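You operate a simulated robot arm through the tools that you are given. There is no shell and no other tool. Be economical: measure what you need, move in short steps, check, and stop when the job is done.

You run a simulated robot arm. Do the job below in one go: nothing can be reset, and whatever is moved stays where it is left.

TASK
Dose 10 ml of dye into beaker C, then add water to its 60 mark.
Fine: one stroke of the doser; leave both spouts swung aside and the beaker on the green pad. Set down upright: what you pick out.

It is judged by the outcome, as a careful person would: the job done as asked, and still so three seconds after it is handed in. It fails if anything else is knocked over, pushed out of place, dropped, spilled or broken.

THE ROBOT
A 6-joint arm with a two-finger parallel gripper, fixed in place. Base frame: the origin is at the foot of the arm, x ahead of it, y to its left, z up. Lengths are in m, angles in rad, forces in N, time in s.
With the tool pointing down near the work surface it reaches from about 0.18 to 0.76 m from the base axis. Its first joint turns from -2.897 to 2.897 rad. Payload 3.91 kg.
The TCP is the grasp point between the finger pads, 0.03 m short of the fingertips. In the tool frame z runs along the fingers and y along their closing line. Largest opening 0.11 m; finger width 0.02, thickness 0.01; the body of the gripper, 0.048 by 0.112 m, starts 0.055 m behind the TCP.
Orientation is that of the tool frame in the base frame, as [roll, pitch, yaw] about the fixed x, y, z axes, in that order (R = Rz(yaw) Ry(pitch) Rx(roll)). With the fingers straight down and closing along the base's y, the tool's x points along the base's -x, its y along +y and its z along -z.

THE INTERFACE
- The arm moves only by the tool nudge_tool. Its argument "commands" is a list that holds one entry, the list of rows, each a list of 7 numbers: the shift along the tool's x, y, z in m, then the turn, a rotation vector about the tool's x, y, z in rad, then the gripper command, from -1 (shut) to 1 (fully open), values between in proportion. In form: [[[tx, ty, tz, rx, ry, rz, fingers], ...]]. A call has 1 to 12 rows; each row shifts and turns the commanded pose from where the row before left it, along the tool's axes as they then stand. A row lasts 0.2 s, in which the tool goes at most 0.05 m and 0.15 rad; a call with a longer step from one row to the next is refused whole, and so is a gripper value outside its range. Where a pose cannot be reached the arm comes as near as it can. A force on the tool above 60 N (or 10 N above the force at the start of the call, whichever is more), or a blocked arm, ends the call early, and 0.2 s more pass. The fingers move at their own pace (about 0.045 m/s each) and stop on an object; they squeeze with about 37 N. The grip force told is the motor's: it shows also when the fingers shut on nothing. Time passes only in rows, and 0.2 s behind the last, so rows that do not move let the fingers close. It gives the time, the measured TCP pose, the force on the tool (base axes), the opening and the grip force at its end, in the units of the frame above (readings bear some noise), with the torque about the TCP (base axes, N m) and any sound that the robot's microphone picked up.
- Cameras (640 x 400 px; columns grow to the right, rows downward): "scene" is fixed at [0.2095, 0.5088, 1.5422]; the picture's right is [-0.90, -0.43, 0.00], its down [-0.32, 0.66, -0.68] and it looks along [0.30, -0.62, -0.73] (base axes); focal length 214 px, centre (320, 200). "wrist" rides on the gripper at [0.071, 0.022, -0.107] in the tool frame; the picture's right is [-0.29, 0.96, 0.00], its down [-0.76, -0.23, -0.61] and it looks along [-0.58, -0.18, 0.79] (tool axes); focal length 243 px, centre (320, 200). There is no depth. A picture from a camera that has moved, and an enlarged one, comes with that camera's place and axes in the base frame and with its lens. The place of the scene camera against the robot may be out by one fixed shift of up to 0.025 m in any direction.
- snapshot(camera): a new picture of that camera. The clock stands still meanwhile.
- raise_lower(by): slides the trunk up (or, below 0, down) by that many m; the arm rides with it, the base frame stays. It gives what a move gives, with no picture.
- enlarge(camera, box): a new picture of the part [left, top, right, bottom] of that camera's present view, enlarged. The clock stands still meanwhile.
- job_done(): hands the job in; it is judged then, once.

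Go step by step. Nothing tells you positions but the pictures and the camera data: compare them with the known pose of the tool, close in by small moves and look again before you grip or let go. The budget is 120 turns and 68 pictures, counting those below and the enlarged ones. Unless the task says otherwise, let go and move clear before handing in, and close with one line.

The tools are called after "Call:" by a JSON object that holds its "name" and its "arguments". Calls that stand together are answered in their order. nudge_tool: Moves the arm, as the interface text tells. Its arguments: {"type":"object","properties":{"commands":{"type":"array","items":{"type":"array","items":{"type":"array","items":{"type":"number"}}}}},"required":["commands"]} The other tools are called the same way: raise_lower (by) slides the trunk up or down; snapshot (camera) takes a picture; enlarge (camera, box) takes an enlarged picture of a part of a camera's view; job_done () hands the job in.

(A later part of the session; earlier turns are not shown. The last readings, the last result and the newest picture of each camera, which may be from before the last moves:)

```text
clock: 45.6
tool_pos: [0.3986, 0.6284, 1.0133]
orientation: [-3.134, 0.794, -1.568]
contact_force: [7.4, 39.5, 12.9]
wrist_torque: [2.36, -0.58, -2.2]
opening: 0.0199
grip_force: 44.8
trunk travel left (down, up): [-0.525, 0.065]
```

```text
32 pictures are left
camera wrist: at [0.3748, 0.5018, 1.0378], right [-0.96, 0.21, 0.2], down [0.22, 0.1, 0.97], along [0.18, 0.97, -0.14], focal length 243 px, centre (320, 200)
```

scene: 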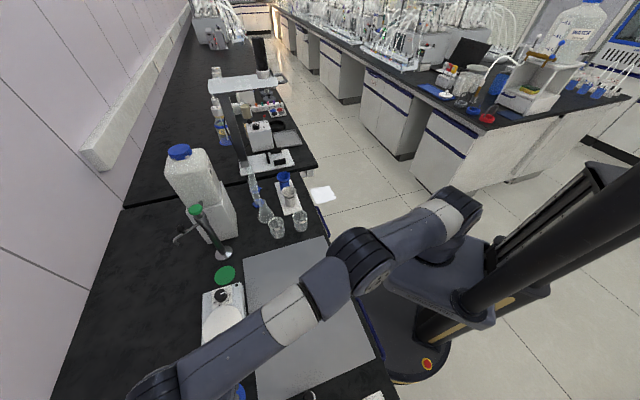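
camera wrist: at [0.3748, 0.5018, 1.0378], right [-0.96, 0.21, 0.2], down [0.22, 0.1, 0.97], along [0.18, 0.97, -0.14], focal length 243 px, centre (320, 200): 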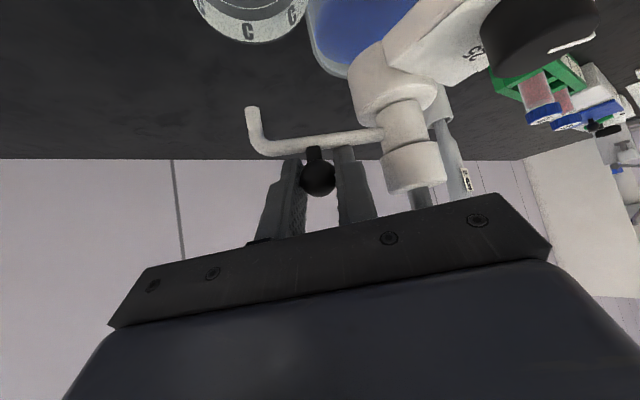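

Resistance grows, probably the inner finger binding on the tube. I'll release, back out, and look at where the spout is.

Call:
{"name": "nudge_tool", "arguments": {"commands": [[[0, 0, 0, 0, 0, 0, -0.5], [0, 0, 0, 0, 0, 0, -0.36], [0, 0, 0, 0, 0, 0, -0.36], [0, 0, -0.03, 0, 0, 0, -0.36], [0, 0, -0.03, 0, 0, 0, -0.36], [0, 0, -0.04, 0, 0, 0, -0.36], [0, 0, 0, 0, 0, 0, -0.36]]]}}

Call:
{"name": "snapshot", "arguments": {"camera": "wrist"}}

```text
clock: 46.6
tool_pos: [0.3975, 0.6213, 1.0159]
orientation: [-3.138, 0.787, -1.574]
contact_force: [7.1, 34.6, -17.4]
wrist_torque: [1.21, -1.37, -1.92]
opening: 0.0321
grip_force: 0.0
trunk travel left (down, up): [-0.525, 0.065]
stopped in row 4: the force on the tool passed its limit at 76 N (the readings are from after the stop); the commanded pose is now the measured one
```

```text
31 pictures are left
camera wrist: at [0.3737, 0.4945, 1.0412], right [-0.96, 0.21, 0.2], down [0.23, 0.1, 0.97], along [0.18, 0.97, -0.15], focal length 243 px, centre (320, 200)
```

wrist: 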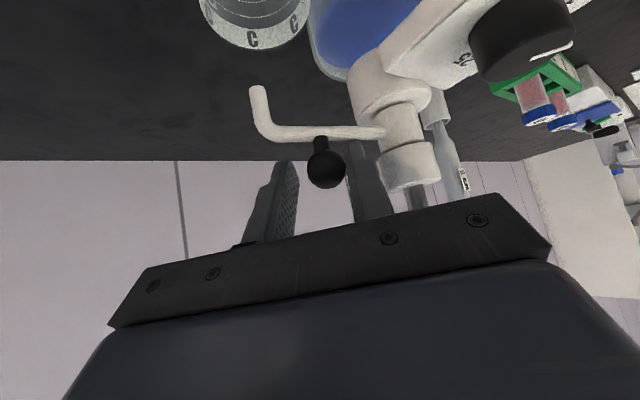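

The spout now points about −40°, its tip over beaker C, likely at its stop. My retreat met resistance, so I'll relax the load with a small forward shift and then try straight up.

Call:
{"name": "nudge_tool", "arguments": {"commands": [[[-0.003, 0, 0.004, 0, 0, 0, -0.3], [0, 0, 0, 0, 0, 0, -0.3]]]}}

Call:
{"name": "enlarge", "arguments": {"camera": "wrist", "box": [220, 60, 480, 222]}}

```text
clock: 47.2
tool_pos: [0.3978, 0.6198, 1.0191]
orientation: [-3.135, 0.787, -1.57]
contact_force: [-0.4, -0.5, 0.8]
wrist_torque: [0.0, 0.02, -0.01]
opening: 0.0389
grip_force: 0.2
trunk travel left (down, up): [-0.525, 0.065]
```

```text
2.46 times, centred on (350, 141) of wrist
camera zoom: at [0.3733, 0.4935, 1.045], right [-0.96, 0.21, 0.2], down [0.23, 0.1, 0.97], along [0.18, 0.97, -0.15], focal length 597 px, centre (246, 345)
```

zoom: 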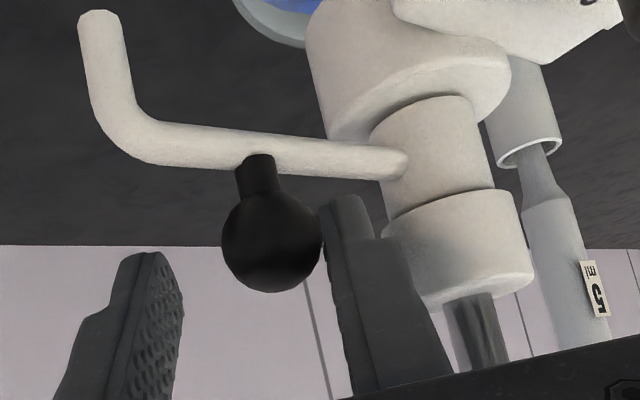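

Free now, with no load. Retreating along the finger axis.

Call:
{"name": "nudge_tool", "arguments": {"commands": [[[0, 0.002, -0.01, 0, 0, 0, -0.3], [0, 0, -0.02, 0, 0, 0, -0.3], [0, 0, -0.03, 0, 0, 0, -0.3], [0, 0, -0.03, 0, 0, 0, -0.3], [0, 0, -0.02, 0, 0, 0, -0.3], [0, 0, 0, 0, 0, 0, -0.3]]]}}

Call:
{"name": "snapshot", "arguments": {"camera": "wrist"}}

```text
clock: 48.6
tool_pos: [0.3938, 0.5412, 1.097]
orientation: [-3.134, 0.788, -1.571]
contact_force: [-0.5, 0.1, 0.1]
wrist_torque: [0.01, 0.0, 0.04]
opening: 0.0385
grip_force: 0.2
trunk travel left (down, up): [-0.525, 0.065]
```

```text
29 pictures are left
camera wrist: at [0.3709, 0.4147, 1.1229], right [-0.96, 0.21, 0.2], down [0.23, 0.1, 0.97], along [0.18, 0.97, -0.15], focal length 243 px, centre (320, 200)
```

wrist: 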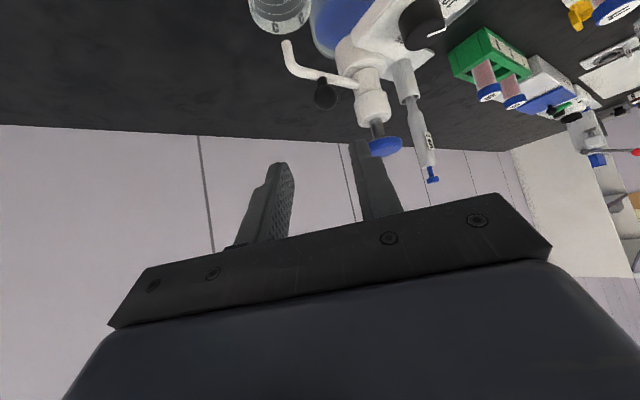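

I'll back off a bit to check the spout tip over the beaker.

Call:
{"name": "nudge_tool", "arguments": {"commands": [[[0, 0, -0.04, 0, 0, 0, -1], [0.028, 0, -0.028, 0, 0, 0, -1], [0.028, 0, -0.028, 0, 0, 0, -1], [0, 0, 0, 0, 0, 0, -1]]]}}

Call:
{"name": "enlarge", "arguments": {"camera": "wrist", "box": [230, 20, 430, 160]}}

```text
clock: 49.6
tool_pos: [0.3953, 0.4321, 1.1237]
orientation: [-3.138, 0.788, -1.57]
contact_force: [0.1, 0.2, 0.4]
wrist_torque: [0.01, 0.02, -0.01]
opening: 0.0
grip_force: 37.5
trunk travel left (down, up): [-0.525, 0.065]
```

```text
2.86 times, centred on (330, 90) of wrist
camera zoom: at [0.3693, 0.3058, 1.1497], right [-0.96, 0.21, 0.2], down [0.23, 0.1, 0.97], along [0.18, 0.97, -0.15], focal length 693 px, centre (291, 514)
```

zoom: 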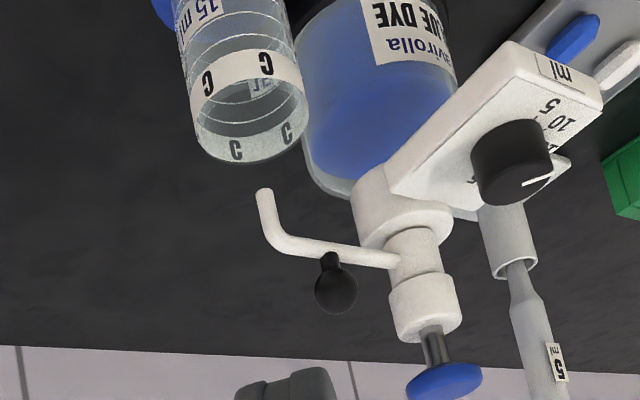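

The spout tip (≈0.404, 0.600) is over the beaker mouth. Now moving the closed fingertips above the blue plunger cap.

Call:
{"name": "nudge_tool", "arguments": {"commands": [[[-0.0235, 0.01026, 0.0313, 0, 0, 0, -1], [-0.0235, 0.01026, 0.0313, 0, 0, 0, -1], [-0.0235, 0.01026, 0.0313, 0, 0, 0, -1], [-0.0235, 0.01026, 0.0313, 0, 0, 0, -1], [-0.0236, 0.01026, 0.0315, 0, 0, 0, -1], [0, 0, 0, 0, 0, 0, -1]]]}}

Call:
{"name": "snapshot", "arguments": {"camera": "wrist"}}

```text
clock: 51.0
tool_pos: [0.345, 0.6296, 1.098]
orientation: [-3.135, 0.787, -1.572]
contact_force: [-0.1, 0.0, -0.6]
wrist_torque: [0.02, -0.01, 0.01]
opening: 0.0001
grip_force: 36.8
trunk travel left (down, up): [-0.525, 0.065]
```

```text
27 pictures are left
camera wrist: at [0.3211, 0.5036, 1.1232], right [-0.96, 0.21, 0.2], down [0.23, 0.1, 0.97], along [0.18, 0.97, -0.15], focal length 243 px, centre (320, 200)
```

wrist: 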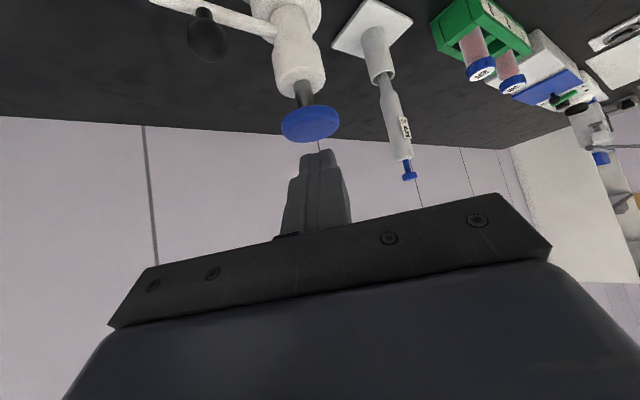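

Tip is ~2 cm above the cap centre. Pressing straight down in one continuous stroke until the stop.

Call:
{"name": "nudge_tool", "arguments": {"commands": [[[0.0035, 0, 0.0035, 0, 0, 0, -1], [0.0035, 0, 0.0035, 0, 0, 0, -1], [0.0035, 0, 0.0035, 0, 0, 0, -1], [0.0035, 0, 0.0035, 0, 0, 0, -1], [0.0035, 0, 0.0035, 0, 0, 0, -1], [0.0035, 0, 0.0035, 0, 0, 0, -1], [0.0035, 0, 0.0035, 0, 0, 0, -1], [0.0035, 0, 0.0035, 0, 0, 0, -1], [0.0035, 0, 0.0035, 0, 0, 0, -1], [0, 0, 0, 0, 0, 0, -1]]]}}

Call:
{"name": "snapshot", "arguments": {"camera": "wrist"}}

```text
clock: 53.2
tool_pos: [0.3432, 0.6287, 1.06]
orientation: [-3.124, 0.803, -1.568]
contact_force: [-2.5, -1.4, 41.7]
wrist_torque: [0.57, 0.07, -0.12]
opening: 0.0
grip_force: 36.8
trunk travel left (down, up): [-0.525, 0.065]
```

```text
26 pictures are left
camera wrist: at [0.319, 0.5016, 1.0852], right [-0.96, 0.21, 0.2], down [0.22, 0.09, 0.97], along [0.19, 0.97, -0.13], focal length 243 px, centre (320, 200)
```

wrist: 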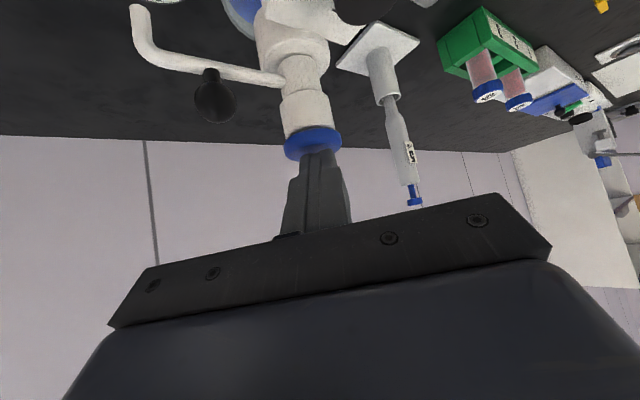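

Call:
{"name": "nudge_tool", "arguments": {"commands": [[[0.0014, 0, 0.0014, 0, 0, 0, -1], [0, 0, 0, 0, 0, 0, -1], [0, 0, 0, 0, 0, 0, -1]]]}}

Call:
{"name": "enlarge", "arguments": {"camera": "wrist", "box": [120, 0, 400, 175]}}

```text
clock: 54.0
tool_pos: [0.343, 0.6275, 1.0608]
orientation: [-3.123, 0.805, -1.563]
contact_force: [-1.3, -0.6, 45.6]
wrist_torque: [0.64, 0.08, -0.23]
opening: 0.0
grip_force: 37.0
trunk travel left (down, up): [-0.525, 0.065]
```

```text
2.29 times, centred on (260, 88) of wrist
camera zoom: at [0.319, 0.5014, 1.0846], right [-0.96, 0.21, 0.2], down [0.22, 0.09, 0.97], along [0.18, 0.97, -0.13], focal length 555 px, centre (457, 457)
```

zoom: 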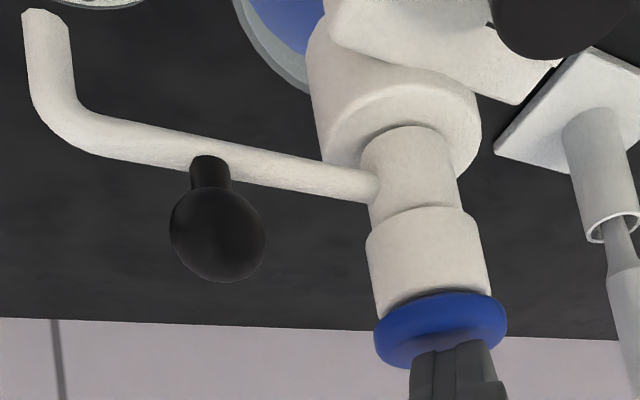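

Plunger is hard on its stop: one full stroke given. Lifting off and backing away.

Call:
{"name": "nudge_tool", "arguments": {"commands": [[[-0.0106, 0, -0.0106, 0, 0, 0, -1], [-0.0141, 0, -0.0141, 0, 0, 0, -1], [-0.0141, 0, -0.0141, 0, 0, 0, -1], [0, 0, -0.03, 0, 0, 0, -1], [0.02, -0.02, -0.02, 0, 0, 0, -1], [0.02, -0.037, -0.02, 0, 0, 0, -1], [0, 0, 0, 0, 0, 0, -1]]]}}

Call:
{"name": "snapshot", "arguments": {"camera": "wrist"}}

```text
clock: 55.6
tool_pos: [0.3999, 0.5484, 1.1284]
orientation: [-3.135, 0.789, -1.571]
contact_force: [0.0, 0.3, 0.3]
wrist_torque: [0.01, -0.01, -0.03]
opening: 0.0
grip_force: 37.1
trunk travel left (down, up): [-0.525, 0.065]
```

```text
24 pictures are left
camera wrist: at [0.375, 0.4234, 1.1539], right [-0.96, 0.21, 0.2], down [0.23, 0.1, 0.97], along [0.18, 0.97, -0.15], focal length 243 px, centre (320, 200)
```

wrist: 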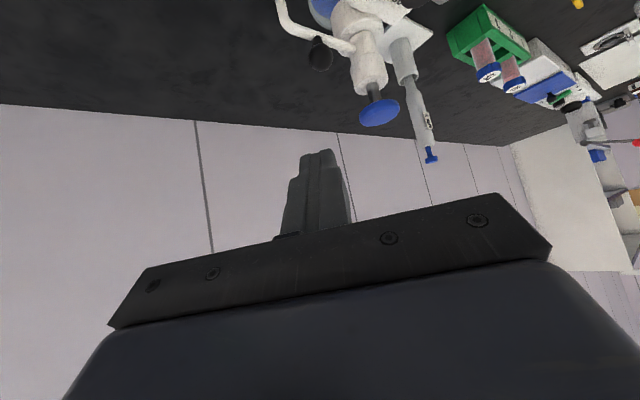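

The plunger has sprung back. Now I'll push the knob (≈0.383, 0.606) back toward +y with closed fingertips to swing the spout aside.

Call:
{"name": "nudge_tool", "arguments": {"commands": [[[0.02, 0.0053, 0.0212, 0, 0, 0, -1], [0.02, 0.0053, 0.0212, 0, 0, 0, -1], [0.02, 0.0053, 0.0212, 0, 0, 0, -1], [0, 0, 0, 0, 0, 0, -1]]]}}

Call:
{"name": "snapshot", "arguments": {"camera": "wrist"}}

```text
clock: 56.6
tool_pos: [0.3845, 0.5535, 1.0388]
orientation: [-3.137, 0.789, -1.574]
contact_force: [-0.4, 0.1, 0.5]
wrist_torque: [-0.02, -0.01, -0.01]
opening: 0.0
grip_force: 37.1
trunk travel left (down, up): [-0.525, 0.065]
```

```text
23 pictures are left
camera wrist: at [0.3597, 0.4268, 1.0644], right [-0.96, 0.21, 0.2], down [0.23, 0.1, 0.97], along [0.18, 0.97, -0.15], focal length 243 px, centre (320, 200)
```

wrist: 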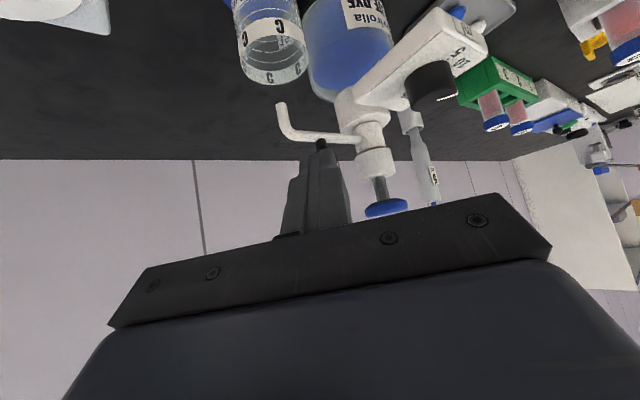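

Call:
{"name": "nudge_tool", "arguments": {"commands": [[[-0.0113, -0.0032, 0.0113, 0, 0, 0, -1], [-0.0113, -0.0032, 0.0113, 0, 0, 0, -1], [-0.0113, -0.0032, 0.0113, 0, 0, 0, -1], [-0.0113, -0.0032, 0.0113, 0, 0, 0, -1], [-0.0113, -0.003, 0.0113, 0, 0, 0, -1], [0, 0, 0, 0, 0, 0, -1]]]}}

Call:
{"name": "snapshot", "arguments": {"camera": "wrist"}}

```text
clock: 58.0
tool_pos: [0.4028, 0.6344, 1.0386]
orientation: [-3.137, 0.787, -1.573]
contact_force: [0.1, 0.0, 0.3]
wrist_torque: [0.0, -0.01, 0.02]
opening: 0.0003
grip_force: 36.6
trunk travel left (down, up): [-0.525, 0.065]
```

```text
22 pictures are left
camera wrist: at [0.3782, 0.5083, 1.0647], right [-0.96, 0.21, 0.2], down [0.23, 0.1, 0.97], along [0.18, 0.97, -0.15], focal length 243 px, centre (320, 200)
```

wrist: 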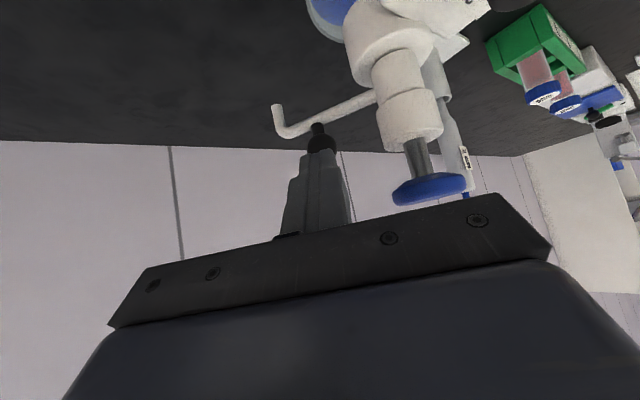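

The spout is swung aside to its earlier angle. I'll retreat and return the tool to straight down for picking up the beaker.

Call:
{"name": "nudge_tool", "arguments": {"commands": [[[0, 0, -0.03, 0, 0, 0, -1], [0, 0, -0.03, 0, 0, 0, -1], [0.0212, -0.0167, -0.0212, 0, 0, 0, 0.2], [0.0212, -0.0167, -0.0212, 0, 0, 0, 0.2], [0.0212, -0.0167, -0.0212, 0, 0, 0, 0.2], [0, 0, 0, 0, 0.131, 0, 0.2], [0, 0, 0, 0, 0.131, 0, 0.2], [0, 0, 0, 0, 0.131, 0, 0.2], [0, 0, 0, 0, 0.131, 0, 0.2], [0, 0, 0, 0, 0.131, 0, 0.2], [0, 0, 0, 0, 0.13, 0, 0.2]]]}}

Call:
{"name": "nudge_tool", "arguments": {"commands": [[[0, 0, 0, 0, 0, -0.131, 0.2], [0, 0, 0, 0, 0, -0.131, 0.2], [0, 0, 0, 0, 0, -0.131, 0.2], [0, 0, 0, 0, 0, -0.131, 0.2], [0, 0, 0, 0, 0, 0, 0.2]]]}}

Call:
{"name": "snapshot", "arguments": {"camera": "wrist"}}

```text
clock: 60.4
tool_pos: [0.4503, 0.5003, 1.0816]
orientation: [-3.138, 0.003, -1.578]
contact_force: [-0.7, 0.3, -0.3]
wrist_torque: [-0.01, 0.03, 0.02]
opening: 0.0662
grip_force: 0.1
trunk travel left (down, up): [-0.525, 0.065]
```

```text
clock: 61.6
tool_pos: [0.4496, 0.4997, 1.0822]
orientation: [-3.137, 0.0, -1.052]
contact_force: [-0.5, -0.3, 0.0]
wrist_torque: [0.01, 0.01, 0.05]
opening: 0.0662
grip_force: 0.1
trunk travel left (down, up): [-0.525, 0.065]
```

```text
21 pictures are left
camera wrist: at [0.4649, 0.4269, 1.1897], right [-0.97, -0.22, -0.01], down [-0.18, 0.77, 0.61], along [-0.13, 0.59, -0.79], focal length 243 px, centre (320, 200)
```

wrist: 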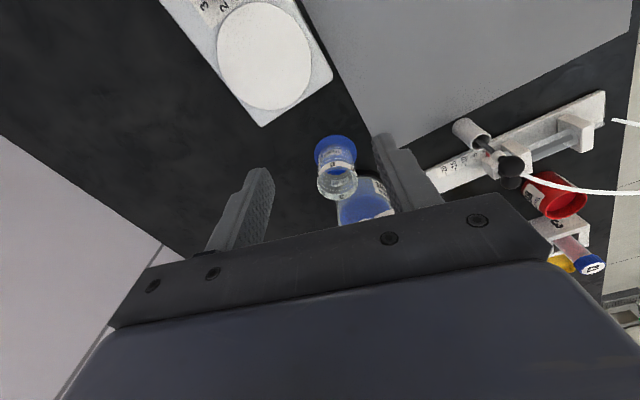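

Call:
{"name": "nudge_tool", "arguments": {"commands": [[[-0.02, -0.0033, 0.045, 0, 0, 0, 0.2], [-0.04, -0.0033, 0.045, 0, 0, 0, 0.2], [-0.043, -0.0032, 0.007, 0, 0, 0, 0.2], [0, 0, 0, 0, 0, 0, 0.2]]]}}

Call:
{"name": "snapshot", "arguments": {"camera": "wrist"}}

```text
refused: row 2 steps farther than a row can; nothing moved
```

```text
20 pictures are left
camera wrist: at [0.4649, 0.4269, 1.1897], right [-0.97, -0.22, -0.01], down [-0.18, 0.77, 0.61], along [-0.13, 0.59, -0.79], focal length 243 px, centre (320, 200)
```

wrist: 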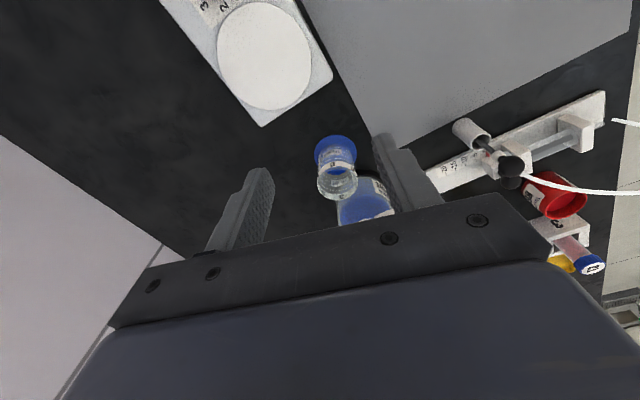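

A row was too long; splitting it into shorter ones.

Call:
{"name": "nudge_tool", "arguments": {"commands": [[[-0.02, -0.0033, 0.04, 0, 0, 0, 0.2], [-0.028, -0.0033, 0.04, 0, 0, 0, 0.2], [-0.028, -0.0032, 0.017, 0, 0, 0, 0.2], [-0.027, 0, 0, 0, 0, 0, 0.2], [0, 0, 0, 0, 0, 0, 0.2]]]}}

Call:
{"name": "snapshot", "arguments": {"camera": "wrist"}}

```text
clock: 62.8
tool_pos: [0.4088, 0.5951, 0.9858]
orientation: [-3.137, -0.001, -1.054]
contact_force: [-0.2, -0.1, 0.0]
wrist_torque: [0.01, -0.01, 0.0]
opening: 0.066
grip_force: 0.0
trunk travel left (down, up): [-0.525, 0.065]
```

```text
19 pictures are left
camera wrist: at [0.4233, 0.522, 1.0935], right [-0.97, -0.22, -0.01], down [-0.18, 0.77, 0.61], along [-0.13, 0.59, -0.79], focal length 243 px, centre (320, 200)
```

wrist: 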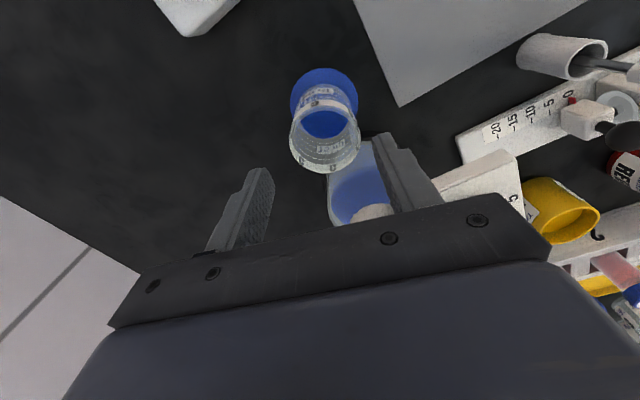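

Dye is in the beaker. Descending and gripping.

Call:
{"name": "nudge_tool", "arguments": {"commands": [[[0, 0.0022, 0.03, 0, 0, 0, 0.2], [0, 0, 0.03, 0, 0, 0, 0.2], [0, 0, 0.031, 0, 0, 0, 0.2], [0, 0, 0, 0, 0, 0, 0.2], [0, 0, 0, 0, 0, 0, -1], [0, 0, 0, 0, 0, 0, -1], [0, 0, 0, 0, 0, 0, -1]]]}}

Call:
{"name": "nudge_tool", "arguments": {"commands": [[[0, 0, -0.02, 0, 0, 0, -1], [0, 0, -0.02, 0, 0, 0, -1], [0.02, 0, -0.02, 0, 0, 0, -1], [0.03, 0, -0.02, 0, 0, 0, -1], [0.03, 0, -0.03, 0, 0, 0, -1], [0.02, 0, -0.03, 0, 0, 0, -1], [0, 0, 0, 0, 0, 0, -1]]]}}

Call:
{"name": "snapshot", "arguments": {"camera": "wrist"}}

```text
clock: 64.4
tool_pos: [0.4075, 0.5941, 0.8926]
orientation: [-3.136, 0.0, -1.053]
contact_force: [0.0, -0.3, -0.2]
wrist_torque: [0.01, 0.02, 0.02]
opening: 0.0512
grip_force: 36.8
trunk travel left (down, up): [-0.525, 0.065]
```

```text
clock: 66.0
tool_pos: [0.4542, 0.5057, 1.034]
orientation: [-3.137, 0.001, -1.052]
contact_force: [-0.6, -1.0, -0.8]
wrist_torque: [-0.02, -0.01, -0.02]
opening: 0.0512
grip_force: 36.8
trunk travel left (down, up): [-0.525, 0.065]
```

```text
18 pictures are left
camera wrist: at [0.4693, 0.4327, 1.142], right [-0.97, -0.22, 0.0], down [-0.18, 0.77, 0.61], along [-0.13, 0.59, -0.79], focal length 243 px, centre (320, 200)
```

wrist: 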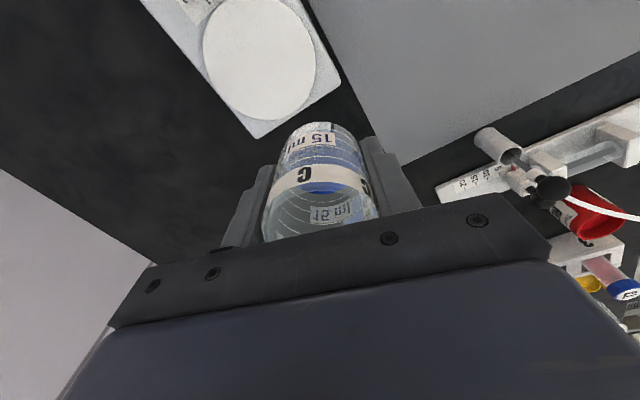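

Beaker C is lifted with its dye. I'll rotate the wrist back and carry it toward the green pad (≈0.639, 0.363), staying short of it first.

Call:
{"name": "nudge_tool", "arguments": {"commands": [[[0, 0, -0.01, 0, 0, 0.143, -1], [0, 0, 0, 0, 0, 0.143, -1], [0, 0, 0, 0, 0, 0.143, -1], [0, 0, 0, 0, 0, 0.143, -1], [0, 0, 0, 0, 0, 0.143, -1], [0, 0, 0, 0, 0, 0.143, -1], [0, 0, 0, 0, 0, 0.143, -1], [0, 0, 0, 0, 0, 0.143, -1], [0, 0, 0, 0, 0, 0.142, -1], [0, 0, 0, 0, 0, 0, -1]]]}}

Call:
{"name": "nudge_tool", "arguments": {"commands": [[[0.0035, -0.035, 0, 0, 0, 0, -1], [0.0035, -0.035, 0, 0, 0, 0, -1], [0.0035, -0.035, 0, 0, 0, 0, -1], [0.0035, -0.035, 0, 0, 0, 0, -1], [0.0035, -0.035, 0, 0, 0, 0, -1], [0.003, -0.03, 0, 0, 0, 0, -1], [0, 0, 0, 0, 0, 0, -1]]]}}

Call:
{"name": "snapshot", "arguments": {"camera": "wrist"}}

```text
clock: 68.2
tool_pos: [0.4553, 0.5069, 1.0447]
orientation: [-3.14, 0.004, -2.34]
contact_force: [-0.1, 0.1, -0.1]
wrist_torque: [-0.01, 0.0, 0.01]
opening: 0.0513
grip_force: 36.4
trunk travel left (down, up): [-0.525, 0.065]
```

```text
clock: 69.8
tool_pos: [0.5886, 0.3497, 1.0437]
orientation: [3.141, 0.005, -2.337]
contact_force: [-0.4, -1.1, -0.8]
wrist_torque: [-0.02, 0.02, 0.01]
opening: 0.0511
grip_force: 37.0
trunk travel left (down, up): [-0.525, 0.065]
```

```text
17 pictures are left
camera wrist: at [0.5213, 0.3135, 1.1514], right [-0.49, 0.87, 0.0], down [0.69, 0.39, 0.61], along [0.53, 0.3, -0.79], focal length 243 px, centre (320, 200)
```

wrist: 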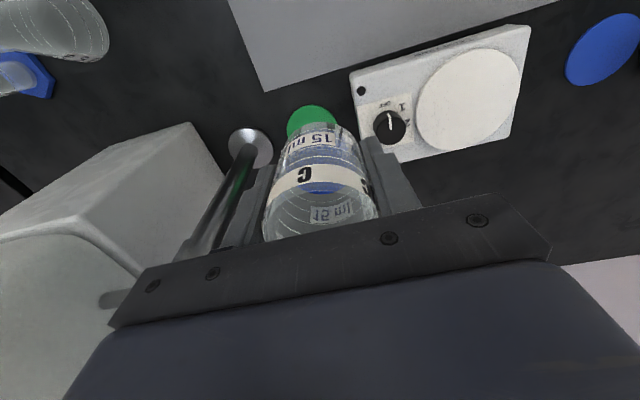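

Call:
{"name": "nudge_tool", "arguments": {"commands": [[[-0.01, -0.006, 0.02, 0, 0, 0, -1], [-0.012, -0.0065, 0.02, 0, 0, 0, -1], [-0.012, -0.0065, 0.02, 0, 0, 0, -1], [-0.01, -0.006, 0.02, 0, 0, 0, -1], [0, 0, 0, 0, 0, 0, -1]]]}}

Call:
{"name": "snapshot", "arguments": {"camera": "wrist"}}

```text
clock: 71.0
tool_pos: [0.6378, 0.3651, 0.9639]
orientation: [-3.139, 0.005, -2.337]
contact_force: [0.7, 0.3, -0.4]
wrist_torque: [0.03, 0.0, 0.01]
opening: 0.051
grip_force: 36.8
trunk travel left (down, up): [-0.525, 0.065]
```

```text
16 pictures are left
camera wrist: at [0.5711, 0.3282, 1.0718], right [-0.49, 0.87, 0.0], down [0.69, 0.39, 0.61], along [0.53, 0.3, -0.79], focal length 243 px, centre (320, 200)
```

wrist: 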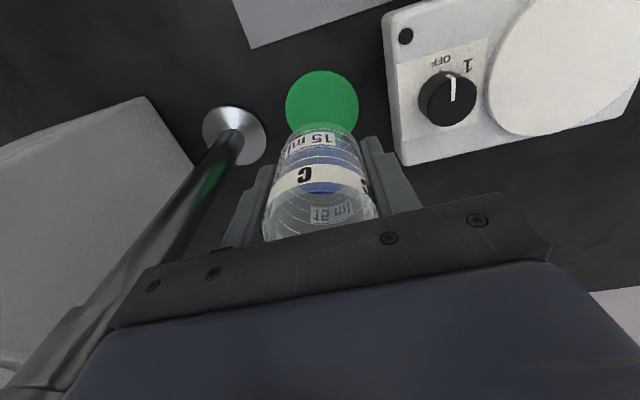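

Pad centre refines to ≈(0.630, 0.362). Correcting slightly, lowering and releasing.

Call:
{"name": "nudge_tool", "arguments": {"commands": [[[0.006, 0.003, 0.02, 0, 0, 0, -1], [0, 0, 0.02, 0, 0, 0, -1], [0, 0, 0.02, 0, 0, 0, -1], [0, 0, 0.0095, 0, 0, 0, -1], [0, 0, 0, 0, 0, 0, -1], [0, 0, 0, 0, 0, 0, -0.3], [0, 0, 0, 0, 0, 0, 0.15], [0, 0, 0, 0, 0, 0, 0.15], [0, 0, 0, 0, 0, 0, 0.15]]]}}

Call:
{"name": "nudge_tool", "arguments": {"commands": [[[0, 0, -0.03, 0, 0, 0, 0.15], [0, 0, -0.03, 0, 0, 0, 0.15], [0, 0, -0.03, 0, 0, 0, 0.15], [0.03, 0, -0.03, 0, 0, 0, 0.15], [0.035, 0, -0.03, 0, 0, 0, -1], [0.045, 0, 0, 0, 0, 0, -1], [0.045, 0, 0, 0, 0, 0, -1], [0.045, 0, 0, 0, 0, 0, -1], [0, 0, 0, 0, 0, 0, -1]]]}}

```text
clock: 73.0
tool_pos: [0.6321, 0.3626, 0.8942]
orientation: [-3.14, 0.005, -2.337]
contact_force: [0.7, -0.2, 0.4]
wrist_torque: [0.02, -0.02, 0.0]
opening: 0.0635
grip_force: 0.1
trunk travel left (down, up): [-0.525, 0.065]
```

```text
clock: 75.0
tool_pos: [0.4919, 0.2166, 1.0438]
orientation: [-3.139, 0.006, -2.337]
contact_force: [0.1, -0.1, -0.4]
wrist_torque: [0.04, 0.0, -0.04]
opening: 0.0001
grip_force: 36.9
trunk travel left (down, up): [-0.525, 0.065]
```

Beaker C is on the green pad and the gripper is clear. Now turning to face +x with a 45° tilt to view the water spout.

Call:
{"name": "nudge_tool", "arguments": {"commands": [[[0, 0, 0, 0, 0, 0.134, -1], [0, 0, 0, 0, 0, 0.134, -1], [0, 0, 0, 0, 0, 0.134, -1], [0, 0, 0, 0, 0, 0.134, -1], [0, 0, 0, 0, 0, 0.134, -1], [0, 0, 0, 0, 0, 0.134, -1], [0, 0, 0, 0, -0.131, 0, -1], [0, 0, 0, 0, -0.131, 0, -1], [0, 0, 0, 0, -0.131, 0, -1], [0, 0, 0, 0, -0.131, 0, -1], [0, 0, 0, 0, -0.131, 0, -1], [0, 0, 0, 0, -0.13, 0, -1]]]}}

Call:
{"name": "nudge_tool", "arguments": {"commands": [[[-0.014, 0.045, -0.014, 0, 0, 0, -1], [-0.014, 0.045, -0.014, 0, 0, 0, -1], [-0.014, 0.045, -0.014, 0, 0, 0, -1], [0, 0, 0, 0, 0, 0, -1]]]}}

Call:
{"name": "snapshot", "arguments": {"camera": "wrist"}}

```text
clock: 77.6
tool_pos: [0.493, 0.2175, 1.043]
orientation: [3.135, 0.789, 3.138]
contact_force: [1.1, 0.3, -0.4]
wrist_torque: [0.02, 0.02, 0.01]
opening: 0.0
grip_force: 37.0
trunk travel left (down, up): [-0.525, 0.065]
```

```text
clock: 78.6
tool_pos: [0.4934, 0.3536, 1.1036]
orientation: [3.138, 0.786, 3.139]
contact_force: [0.1, 0.4, -0.5]
wrist_torque: [0.01, -0.02, -0.02]
opening: 0.0
grip_force: 36.3
trunk travel left (down, up): [-0.525, 0.065]
```

```text
15 pictures are left
camera wrist: at [0.365, 0.3749, 1.1294], right [0.2, 0.96, 0.21], down [0.1, -0.23, 0.97], along [0.97, -0.18, -0.15], focal length 243 px, centre (320, 200)
```

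wrist: 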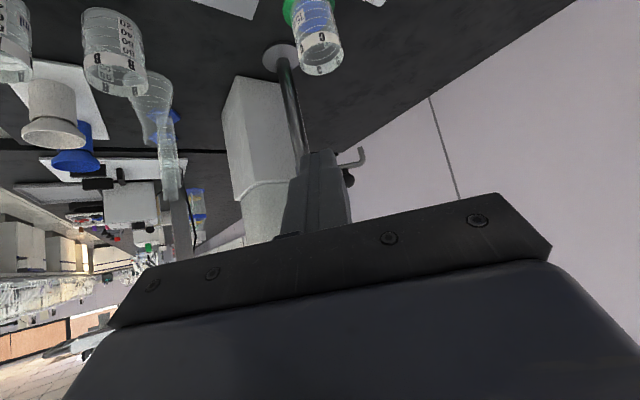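

Knob ≈(0.72, 0.357, 1.05), consistent with earlier. Moving the closed fingertips over and past the knob.

Call:
{"name": "nudge_tool", "arguments": {"commands": [[[-0.0377, 0.0014, 0.0213, 0, 0, 0, -1], [-0.0377, 0.0014, 0.0213, 0, 0, 0, -1], [-0.0377, 0.0014, 0.0213, 0, 0, 0, -1], [-0.0377, 0.0014, 0.0213, 0, 0, 0, -1], [-0.011, 0, 0.0393, 0, 0, 0, -1], [-0.011, 0, 0.0393, 0, 0, 0, -1], [0, 0, 0, 0, 0, 0, -1]]]}}

Call:
{"name": "snapshot", "arguments": {"camera": "wrist"}}

```text
clock: 80.2
tool_pos: [0.7308, 0.3559, 1.1093]
orientation: [3.137, 0.789, 3.138]
contact_force: [-0.4, -0.3, -0.4]
wrist_torque: [0.02, 0.0, 0.0]
opening: 0.0
grip_force: 37.1
trunk travel left (down, up): [-0.525, 0.065]
```

```text
14 pictures are left
camera wrist: at [0.6041, 0.3777, 1.1357], right [0.2, 0.96, 0.21], down [0.1, -0.23, 0.97], along [0.97, -0.18, -0.15], focal length 243 px, centre (320, 200)
```

wrist: 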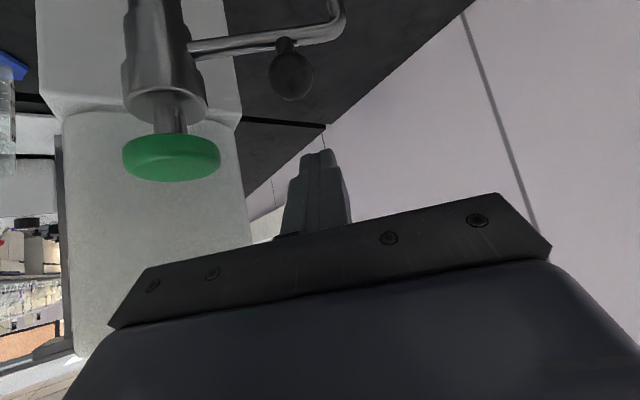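

Clearances look good. I'll drop behind the knob and pull toward −x.

Call:
{"name": "nudge_tool", "arguments": {"commands": [[[0.0105, 0.004, 0.0036, 0, 0, 0, -1], [0.0106, 0.004, 0.0036, 0, 0, 0, -1], [0.0085, 0, -0.0085, 0, 0, 0, -1], [0.0085, 0, -0.0085, 0, 0, 0, -1], [0.0085, 0, -0.0085, 0, 0, 0, -1], [0.0085, 0, -0.0085, 0, 0, 0, -1], [0, 0, 0, 0, 0, 0, -1]]]}}

Call:
{"name": "snapshot", "arguments": {"camera": "wrist"}}

```text
clock: 81.8
tool_pos: [0.6727, 0.366, 1.0898]
orientation: [3.138, 0.79, 3.138]
contact_force: [0.5, -0.3, 0.5]
wrist_torque: [-0.03, -0.04, -0.01]
opening: 0.0
grip_force: 37.1
trunk travel left (down, up): [-0.525, 0.065]
```

```text
13 pictures are left
camera wrist: at [0.545, 0.3878, 1.116], right [0.2, 0.96, 0.21], down [0.1, -0.23, 0.97], along [0.97, -0.18, -0.15], focal length 243 px, centre (320, 200)
```

wrist: 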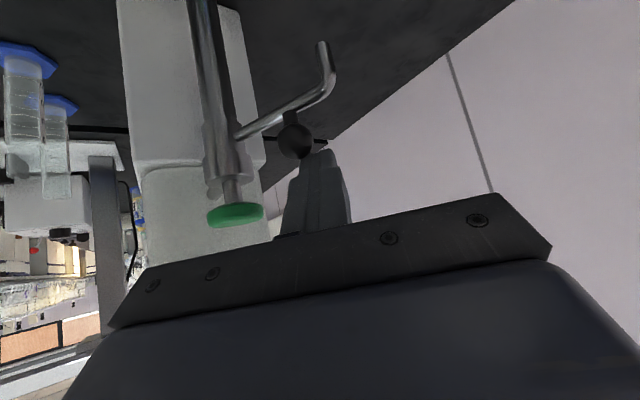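

It's hooked and swinging. Pulling further.

Call:
{"name": "nudge_tool", "arguments": {"commands": [[[0.0068, -0.002, -0.0068, 0, 0, 0, -1], [0.0068, -0.002, -0.0068, 0, 0, 0, -1], [0.0068, -0.002, -0.0068, 0, 0, 0, -1], [0, 0, 0, 0, 0, 0, -1]]]}}

Call:
{"name": "snapshot", "arguments": {"camera": "wrist"}}

```text
clock: 82.8
tool_pos: [0.6441, 0.3613, 1.0908]
orientation: [3.136, 0.791, 3.138]
contact_force: [0.6, 0.1, 0.4]
wrist_torque: [0.04, -0.01, 0.0]
opening: 0.0
grip_force: 37.2
trunk travel left (down, up): [-0.525, 0.065]
```

```text
12 pictures are left
camera wrist: at [0.5158, 0.3827, 1.1162], right [0.2, 0.96, 0.21], down [0.1, -0.23, 0.97], along [0.97, -0.18, -0.15], focal length 243 px, centre (320, 200)
```

wrist: 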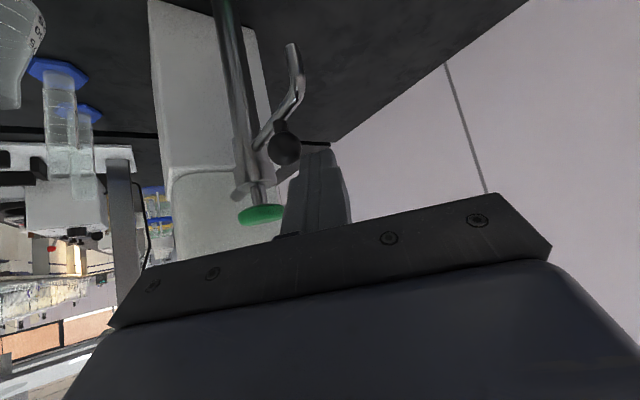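

The tip is right over beaker C (≈0.630, 0.365). Unhooking upward and moving the fingertips over the green button.

Call:
{"name": "nudge_tool", "arguments": {"commands": [[[-0.0057, 0, 0.0057, 0, 0, 0, -1], [-0.0212, 0, -0.0212, 0, 0, 0, -1], [-0.0212, 0, -0.0212, 0, 0, 0, -1], [-0.0075, -0.031, 0.0075, 0, 0, 0, -1], [-0.0075, -0.031, 0.0075, 0, 0, 0, -1], [0.0075, 0, 0.0075, 0, 0, 0, -1], [0, 0, 0, 0, 0, 0, -1]]]}}

Call:
{"name": "snapshot", "arguments": {"camera": "wrist"}}

```text
clock: 84.4
tool_pos: [0.6735, 0.2976, 1.1395]
orientation: [3.137, 0.791, 3.138]
contact_force: [0.2, -0.5, 0.1]
wrist_torque: [-0.01, 0.04, -0.04]
opening: 0.0
grip_force: 37.5
trunk travel left (down, up): [-0.525, 0.065]
```

```text
11 pictures are left
camera wrist: at [0.5446, 0.3191, 1.1662], right [0.2, 0.96, 0.21], down [0.1, -0.23, 0.97], along [0.97, -0.18, -0.15], focal length 243 px, centre (320, 200)
```

wrist: 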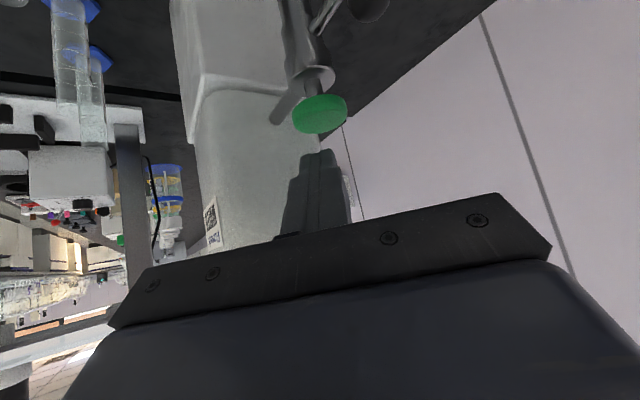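

Button centre ≈(0.694, 0.303, 1.09). I'll give a short test press and release, then read the level with the scene camera.

Call:
{"name": "nudge_tool", "arguments": {"commands": [[[0.0071, 0.005, 0.0071, 0, 0, 0, -1], [0.0071, 0, 0.0071, 0, 0, 0, -1], [0.0056, 0, 0.0056, 0, 0, 0, -1], [0.0, 0, 0.0, 0, 0, 0, -1]]]}}

Call:
{"name": "enlarge", "arguments": {"camera": "scene", "box": [195, 220, 259, 284]}}

```text
clock: 85.4
tool_pos: [0.6706, 0.3025, 1.1119]
orientation: [3.136, 0.791, 3.139]
contact_force: [2.1, 0.8, 3.4]
wrist_torque: [-0.03, -0.07, -0.06]
opening: 0.0001
grip_force: 37.4
trunk travel left (down, up): [-0.525, 0.065]
```

```text
6.25 times, centred on (227, 252) of scene
camera zoom: at [0.2095, 0.5088, 1.5422], right [-0.9, -0.43, 0.0], down [-0.32, 0.66, -0.68], along [0.3, -0.62, -0.73], focal length 1340 px, centre (901, -125)
```

zoom: 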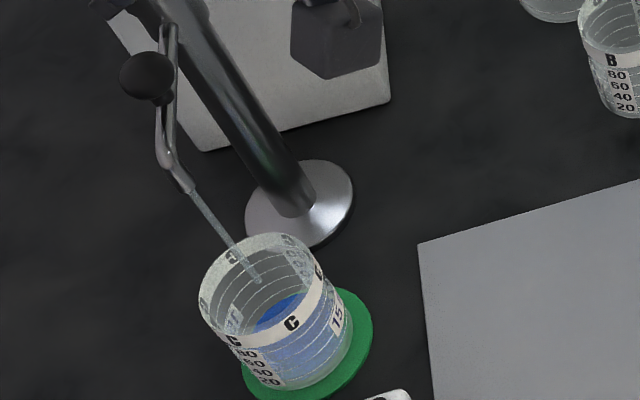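

Water is already running into the beaker. Holding briefly, then checking the level.

Call:
{"name": "nudge_tool", "arguments": {"commands": [[[0, 0, 0, 0, 0, 0, -1], [0, 0, 0, 0, 0, 0, -1], [0, 0, 0, 0, 0, 0, -1]]]}}

Call:
{"name": "enlarge", "arguments": {"camera": "scene", "box": [212, 254, 236, 284]}}

```text
clock: 86.2
tool_pos: [0.6714, 0.303, 1.1129]
orientation: [3.136, 0.791, 3.139]
contact_force: [1.2, 0.1, 4.1]
wrist_torque: [0.02, -0.12, -0.02]
opening: 0.0
grip_force: 37.1
trunk travel left (down, up): [-0.525, 0.065]
```

```text
13.33 times, centred on (224, 269) of scene
camera zoom: at [0.2095, 0.5088, 1.5422], right [-0.9, -0.43, 0.0], down [-0.32, 0.66, -0.68], along [0.3, -0.62, -0.73], focal length 2860 px, centre (1600, -720)
```

zoom: 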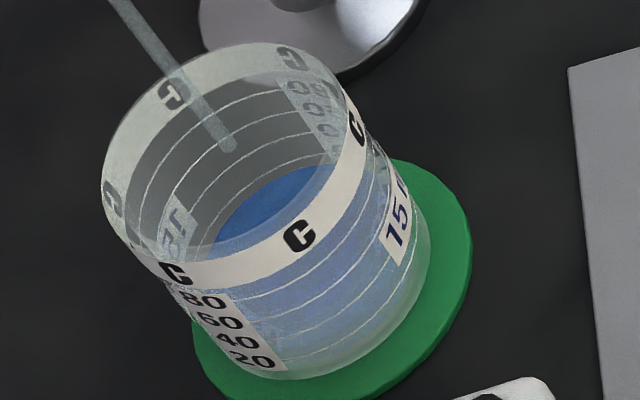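

Level is roughly 20–25. Holding ~1.6 s more, then re-reading.

Call:
{"name": "nudge_tool", "arguments": {"commands": [[[0, 0, 0, 0, 0, 0, -1], [0, 0, 0, 0, 0, 0, -1], [0, 0, 0, 0, 0, 0, -1], [0, 0, 0, 0, 0, 0, -1], [0, 0, 0, 0, 0, 0, -1], [0, 0, 0, 0, 0, 0, -1], [0, 0, 0, 0, 0, 0, -1]]]}}

Call:
{"name": "enlarge", "arguments": {"camera": "scene", "box": [212, 254, 236, 284]}}

```text
clock: 87.8
tool_pos: [0.672, 0.3042, 1.1129]
orientation: [3.136, 0.792, 3.137]
contact_force: [1.2, 0.1, 4.0]
wrist_torque: [0.03, -0.08, -0.01]
opening: 0.0
grip_force: 36.8
trunk travel left (down, up): [-0.525, 0.065]
```

```text
13.33 times, centred on (224, 269) of scene
camera zoom: at [0.2095, 0.5088, 1.5422], right [-0.9, -0.43, 0.0], down [-0.32, 0.66, -0.68], along [0.3, -0.62, -0.73], focal length 2860 px, centre (1600, -720)
```

zoom: 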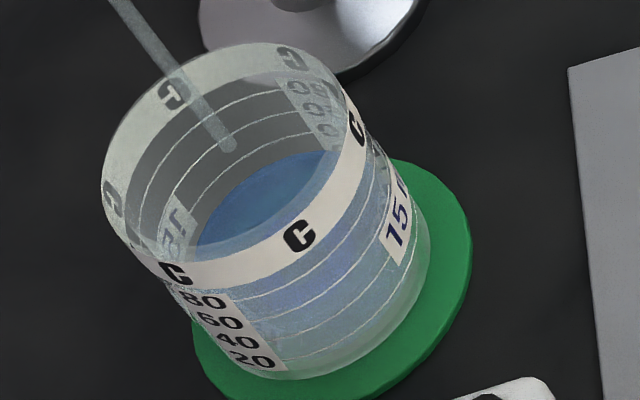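

Call:
{"name": "enlarge", "arguments": {"camera": "scene", "box": [215, 254, 231, 264]}}

```text
16.00 times, centred on (223, 259) of scene
camera zoom: at [0.2095, 0.5088, 1.5422], right [-0.9, -0.43, 0.0], down [-0.32, 0.66, -0.68], along [0.3, -0.62, -0.73], focal length 3432 px, centre (1872, -744)
```

zoom: 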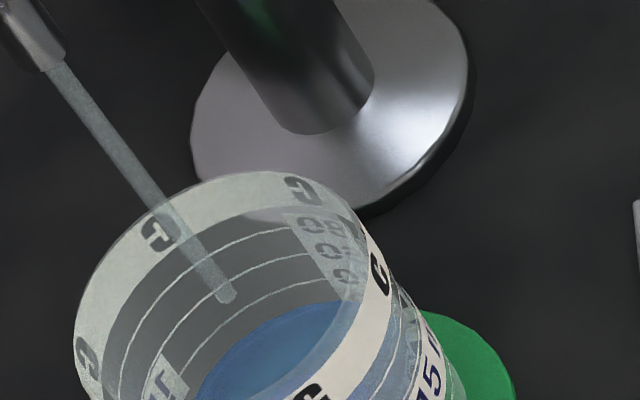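

Reading is uncertain (20–35), so I'll add about 1.2 s more and compare the surface with the rings on the back wall.

Call:
{"name": "nudge_tool", "arguments": {"commands": [[[0, 0, 0, 0, 0, 0, -1], [0, 0, 0, 0, 0, 0, -1], [0, 0, 0, 0, 0, 0, -1], [0, 0, 0, 0, 0, 0, -1], [0, 0, 0, 0, 0, 0, -1]]]}}

Call:
{"name": "enlarge", "arguments": {"camera": "scene", "box": [214, 256, 232, 276]}}

```text
clock: 89.0
tool_pos: [0.6721, 0.303, 1.1131]
orientation: [3.137, 0.792, 3.139]
contact_force: [1.8, 1.4, 4.2]
wrist_torque: [0.01, -0.13, 0.0]
opening: 0.0001
grip_force: 36.6
trunk travel left (down, up): [-0.525, 0.065]
```

```text
16.00 times, centred on (223, 266) of scene
camera zoom: at [0.2095, 0.5088, 1.5422], right [-0.9, -0.43, 0.0], down [-0.32, 0.66, -0.68], along [0.3, -0.62, -0.73], focal length 3432 px, centre (1872, -856)
```

zoom: 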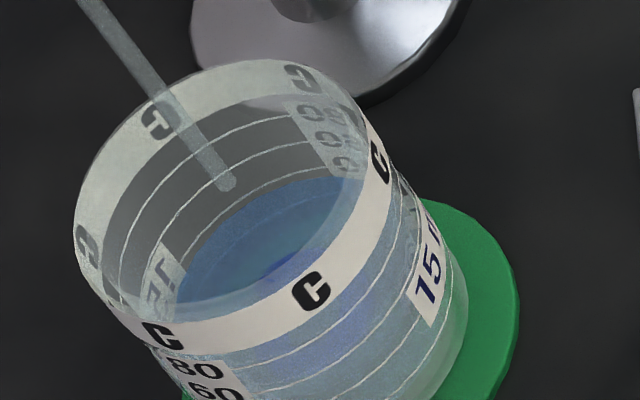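

The scene view is too oblique to trust, so I'll release the button and look at the level from the side with the wrist camera.

Call:
{"name": "nudge_tool", "arguments": {"commands": [[[-0.0212, 0, -0.0212, 0, 0, 0, -1], [0.0265, -0.006, -0.0265, 0, 0, 0, -1], [0.0265, -0.006, -0.0265, 0, 0, 0, -1], [0.0265, -0.006, -0.0265, 0, 0, 0, -1], [0.0265, -0.005, -0.0265, 0, 0, 0, -1], [0.0323, 0, 0.0323, 0, 0, 0, -1], [0.0323, 0, 0.0323, 0, 0, 0, -1], [0.0323, 0, 0.0323, 0, 0, 0, -1], [0.0323, 0, 0.0323, 0, 0, 0, -1], [0, 0, 0, 0, 0, 0, -1]]]}}

Call:
{"name": "enlarge", "arguments": {"camera": "wrist", "box": [340, 20, 480, 160]}}

```text
clock: 91.2
tool_pos: [0.5236, 0.2814, 0.9574]
orientation: [3.135, 0.788, 3.138]
contact_force: [0.3, 0.6, -0.2]
wrist_torque: [0.0, 0.01, -0.01]
opening: 0.0
grip_force: 37.3
trunk travel left (down, up): [-0.525, 0.065]
```

```text
2.86 times, centred on (410, 90) of wrist
camera zoom: at [0.3951, 0.3026, 0.9836], right [0.2, 0.96, 0.21], down [0.1, -0.23, 0.97], along [0.97, -0.18, -0.15], focal length 693 px, centre (63, 514)
```

zoom: 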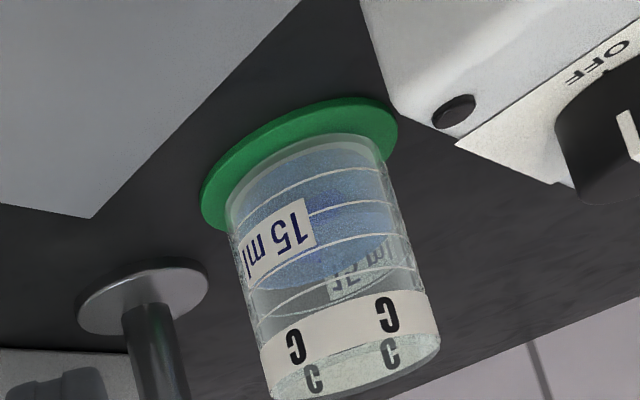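

Call:
{"name": "enlarge", "arguments": {"camera": "wrist", "box": [384, 56, 444, 136]}}

```text
5.00 times, centred on (414, 96) of wrist
camera zoom: at [0.3951, 0.3026, 0.9836], right [0.2, 0.96, 0.21], down [0.1, -0.23, 0.97], along [0.97, -0.18, -0.15], focal length 1213 px, centre (-150, 720)
```

zoom: 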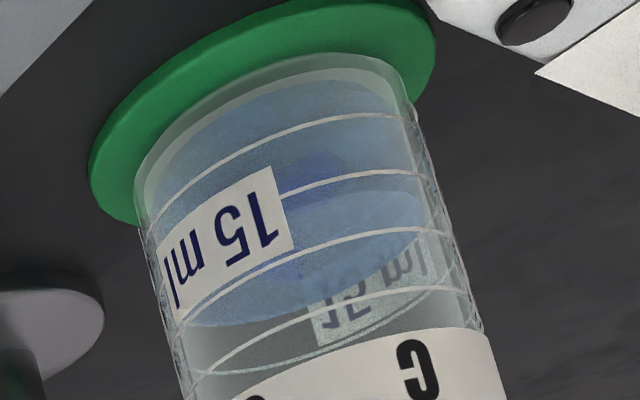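

From the side the surface sits a little over the 40 ring (≈45 ml), so flow is about 8.5–9 ml/s. I'll return and press for roughly 1.2 s more.

Call:
{"name": "nudge_tool", "arguments": {"commands": [[[-0.0323, 0, -0.0323, 0, 0, 0, -1], [-0.0323, 0, -0.0323, 0, 0, 0, -1], [-0.0323, 0, -0.0323, 0, 0, 0, -1], [-0.0323, 0, -0.0323, 0, 0, 0, -1], [-0.0265, 0.006, 0.0265, 0, 0, 0, -1], [-0.0265, 0.006, 0.0265, 0, 0, 0, -1], [-0.0265, 0.006, 0.0265, 0, 0, 0, -1], [-0.0265, 0.005, 0.0265, 0, 0, 0, -1], [0, 0, 0, 0, 0, 0, -1]]]}}

Call:
{"name": "nudge_tool", "arguments": {"commands": [[[0.0071, 0, 0.0071, 0, 0, 0, -1], [0.0071, 0, 0.0071, 0, 0, 0, -1], [0.007, 0, 0.007, 0, 0, 0, -1], [0, 0, 0, 0, 0, 0, -1], [0, 0, 0, 0, 0, 0, -1], [0, 0, 0, 0, 0, 0, -1], [0, 0, 0, 0, 0, 0, -1], [0, 0, 0, 0, 0, 0, -1], [-0.0212, 0, -0.0212, 0, 0, 0, -1], [0, 0, 0, 0, 0, 0, -1]]]}}

Call:
{"name": "nudge_tool", "arguments": {"commands": [[[0.0265, -0.006, -0.0265, 0, 0, 0, -1], [0.0265, -0.006, -0.0265, 0, 0, 0, -1], [0.0265, -0.006, -0.0265, 0, 0, 0, -1], [0.0265, -0.005, -0.0265, 0, 0, 0, -1], [0.0323, 0, 0.0323, 0, 0, 0, -1], [0.0323, 0, 0.0323, 0, 0, 0, -1], [0.0323, 0, 0.0323, 0, 0, 0, -1], [0.0323, 0, 0.0323, 0, 0, 0, -1], [0, 0, 0, 0, 0, 0, -1]]]}}

Call:
{"name": "enlarge", "arguments": {"camera": "wrist", "box": [384, 56, 444, 136]}}

```text
clock: 93.2
tool_pos: [0.6746, 0.3027, 1.1443]
orientation: [3.138, 0.79, 3.138]
contact_force: [0.2, 0.5, 0.6]
wrist_torque: [-0.02, -0.02, -0.01]
opening: 0.0
grip_force: 37.2
trunk travel left (down, up): [-0.525, 0.065]
```

```text
clock: 95.4
tool_pos: [0.6712, 0.3045, 1.1427]
orientation: [3.139, 0.789, 3.138]
contact_force: [-1.2, -0.3, 0.7]
wrist_torque: [-0.01, 0.0, 0.02]
opening: 0.0001
grip_force: 36.8
trunk travel left (down, up): [-0.525, 0.065]
```

```text
clock: 97.4
tool_pos: [0.5235, 0.2793, 0.9579]
orientation: [3.137, 0.788, 3.138]
contact_force: [0.1, 0.0, 0.1]
wrist_torque: [0.0, -0.02, -0.02]
opening: 0.0
grip_force: 37.5
trunk travel left (down, up): [-0.525, 0.065]
```

```text
5.00 times, centred on (414, 96) of wrist
camera zoom: at [0.3958, 0.3008, 0.9834], right [0.2, 0.96, 0.21], down [0.1, -0.23, 0.97], along [0.97, -0.18, -0.15], focal length 1213 px, centre (-150, 720)
```

zoom: 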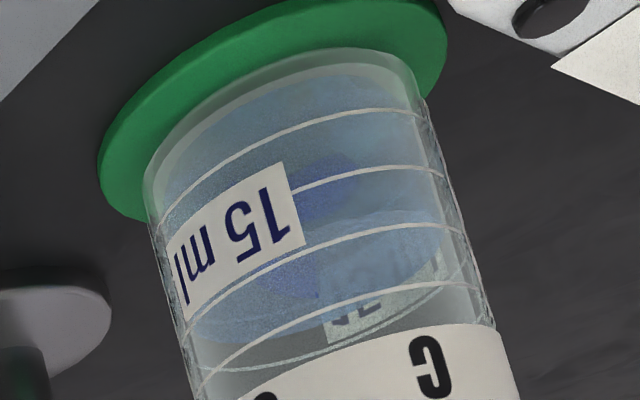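

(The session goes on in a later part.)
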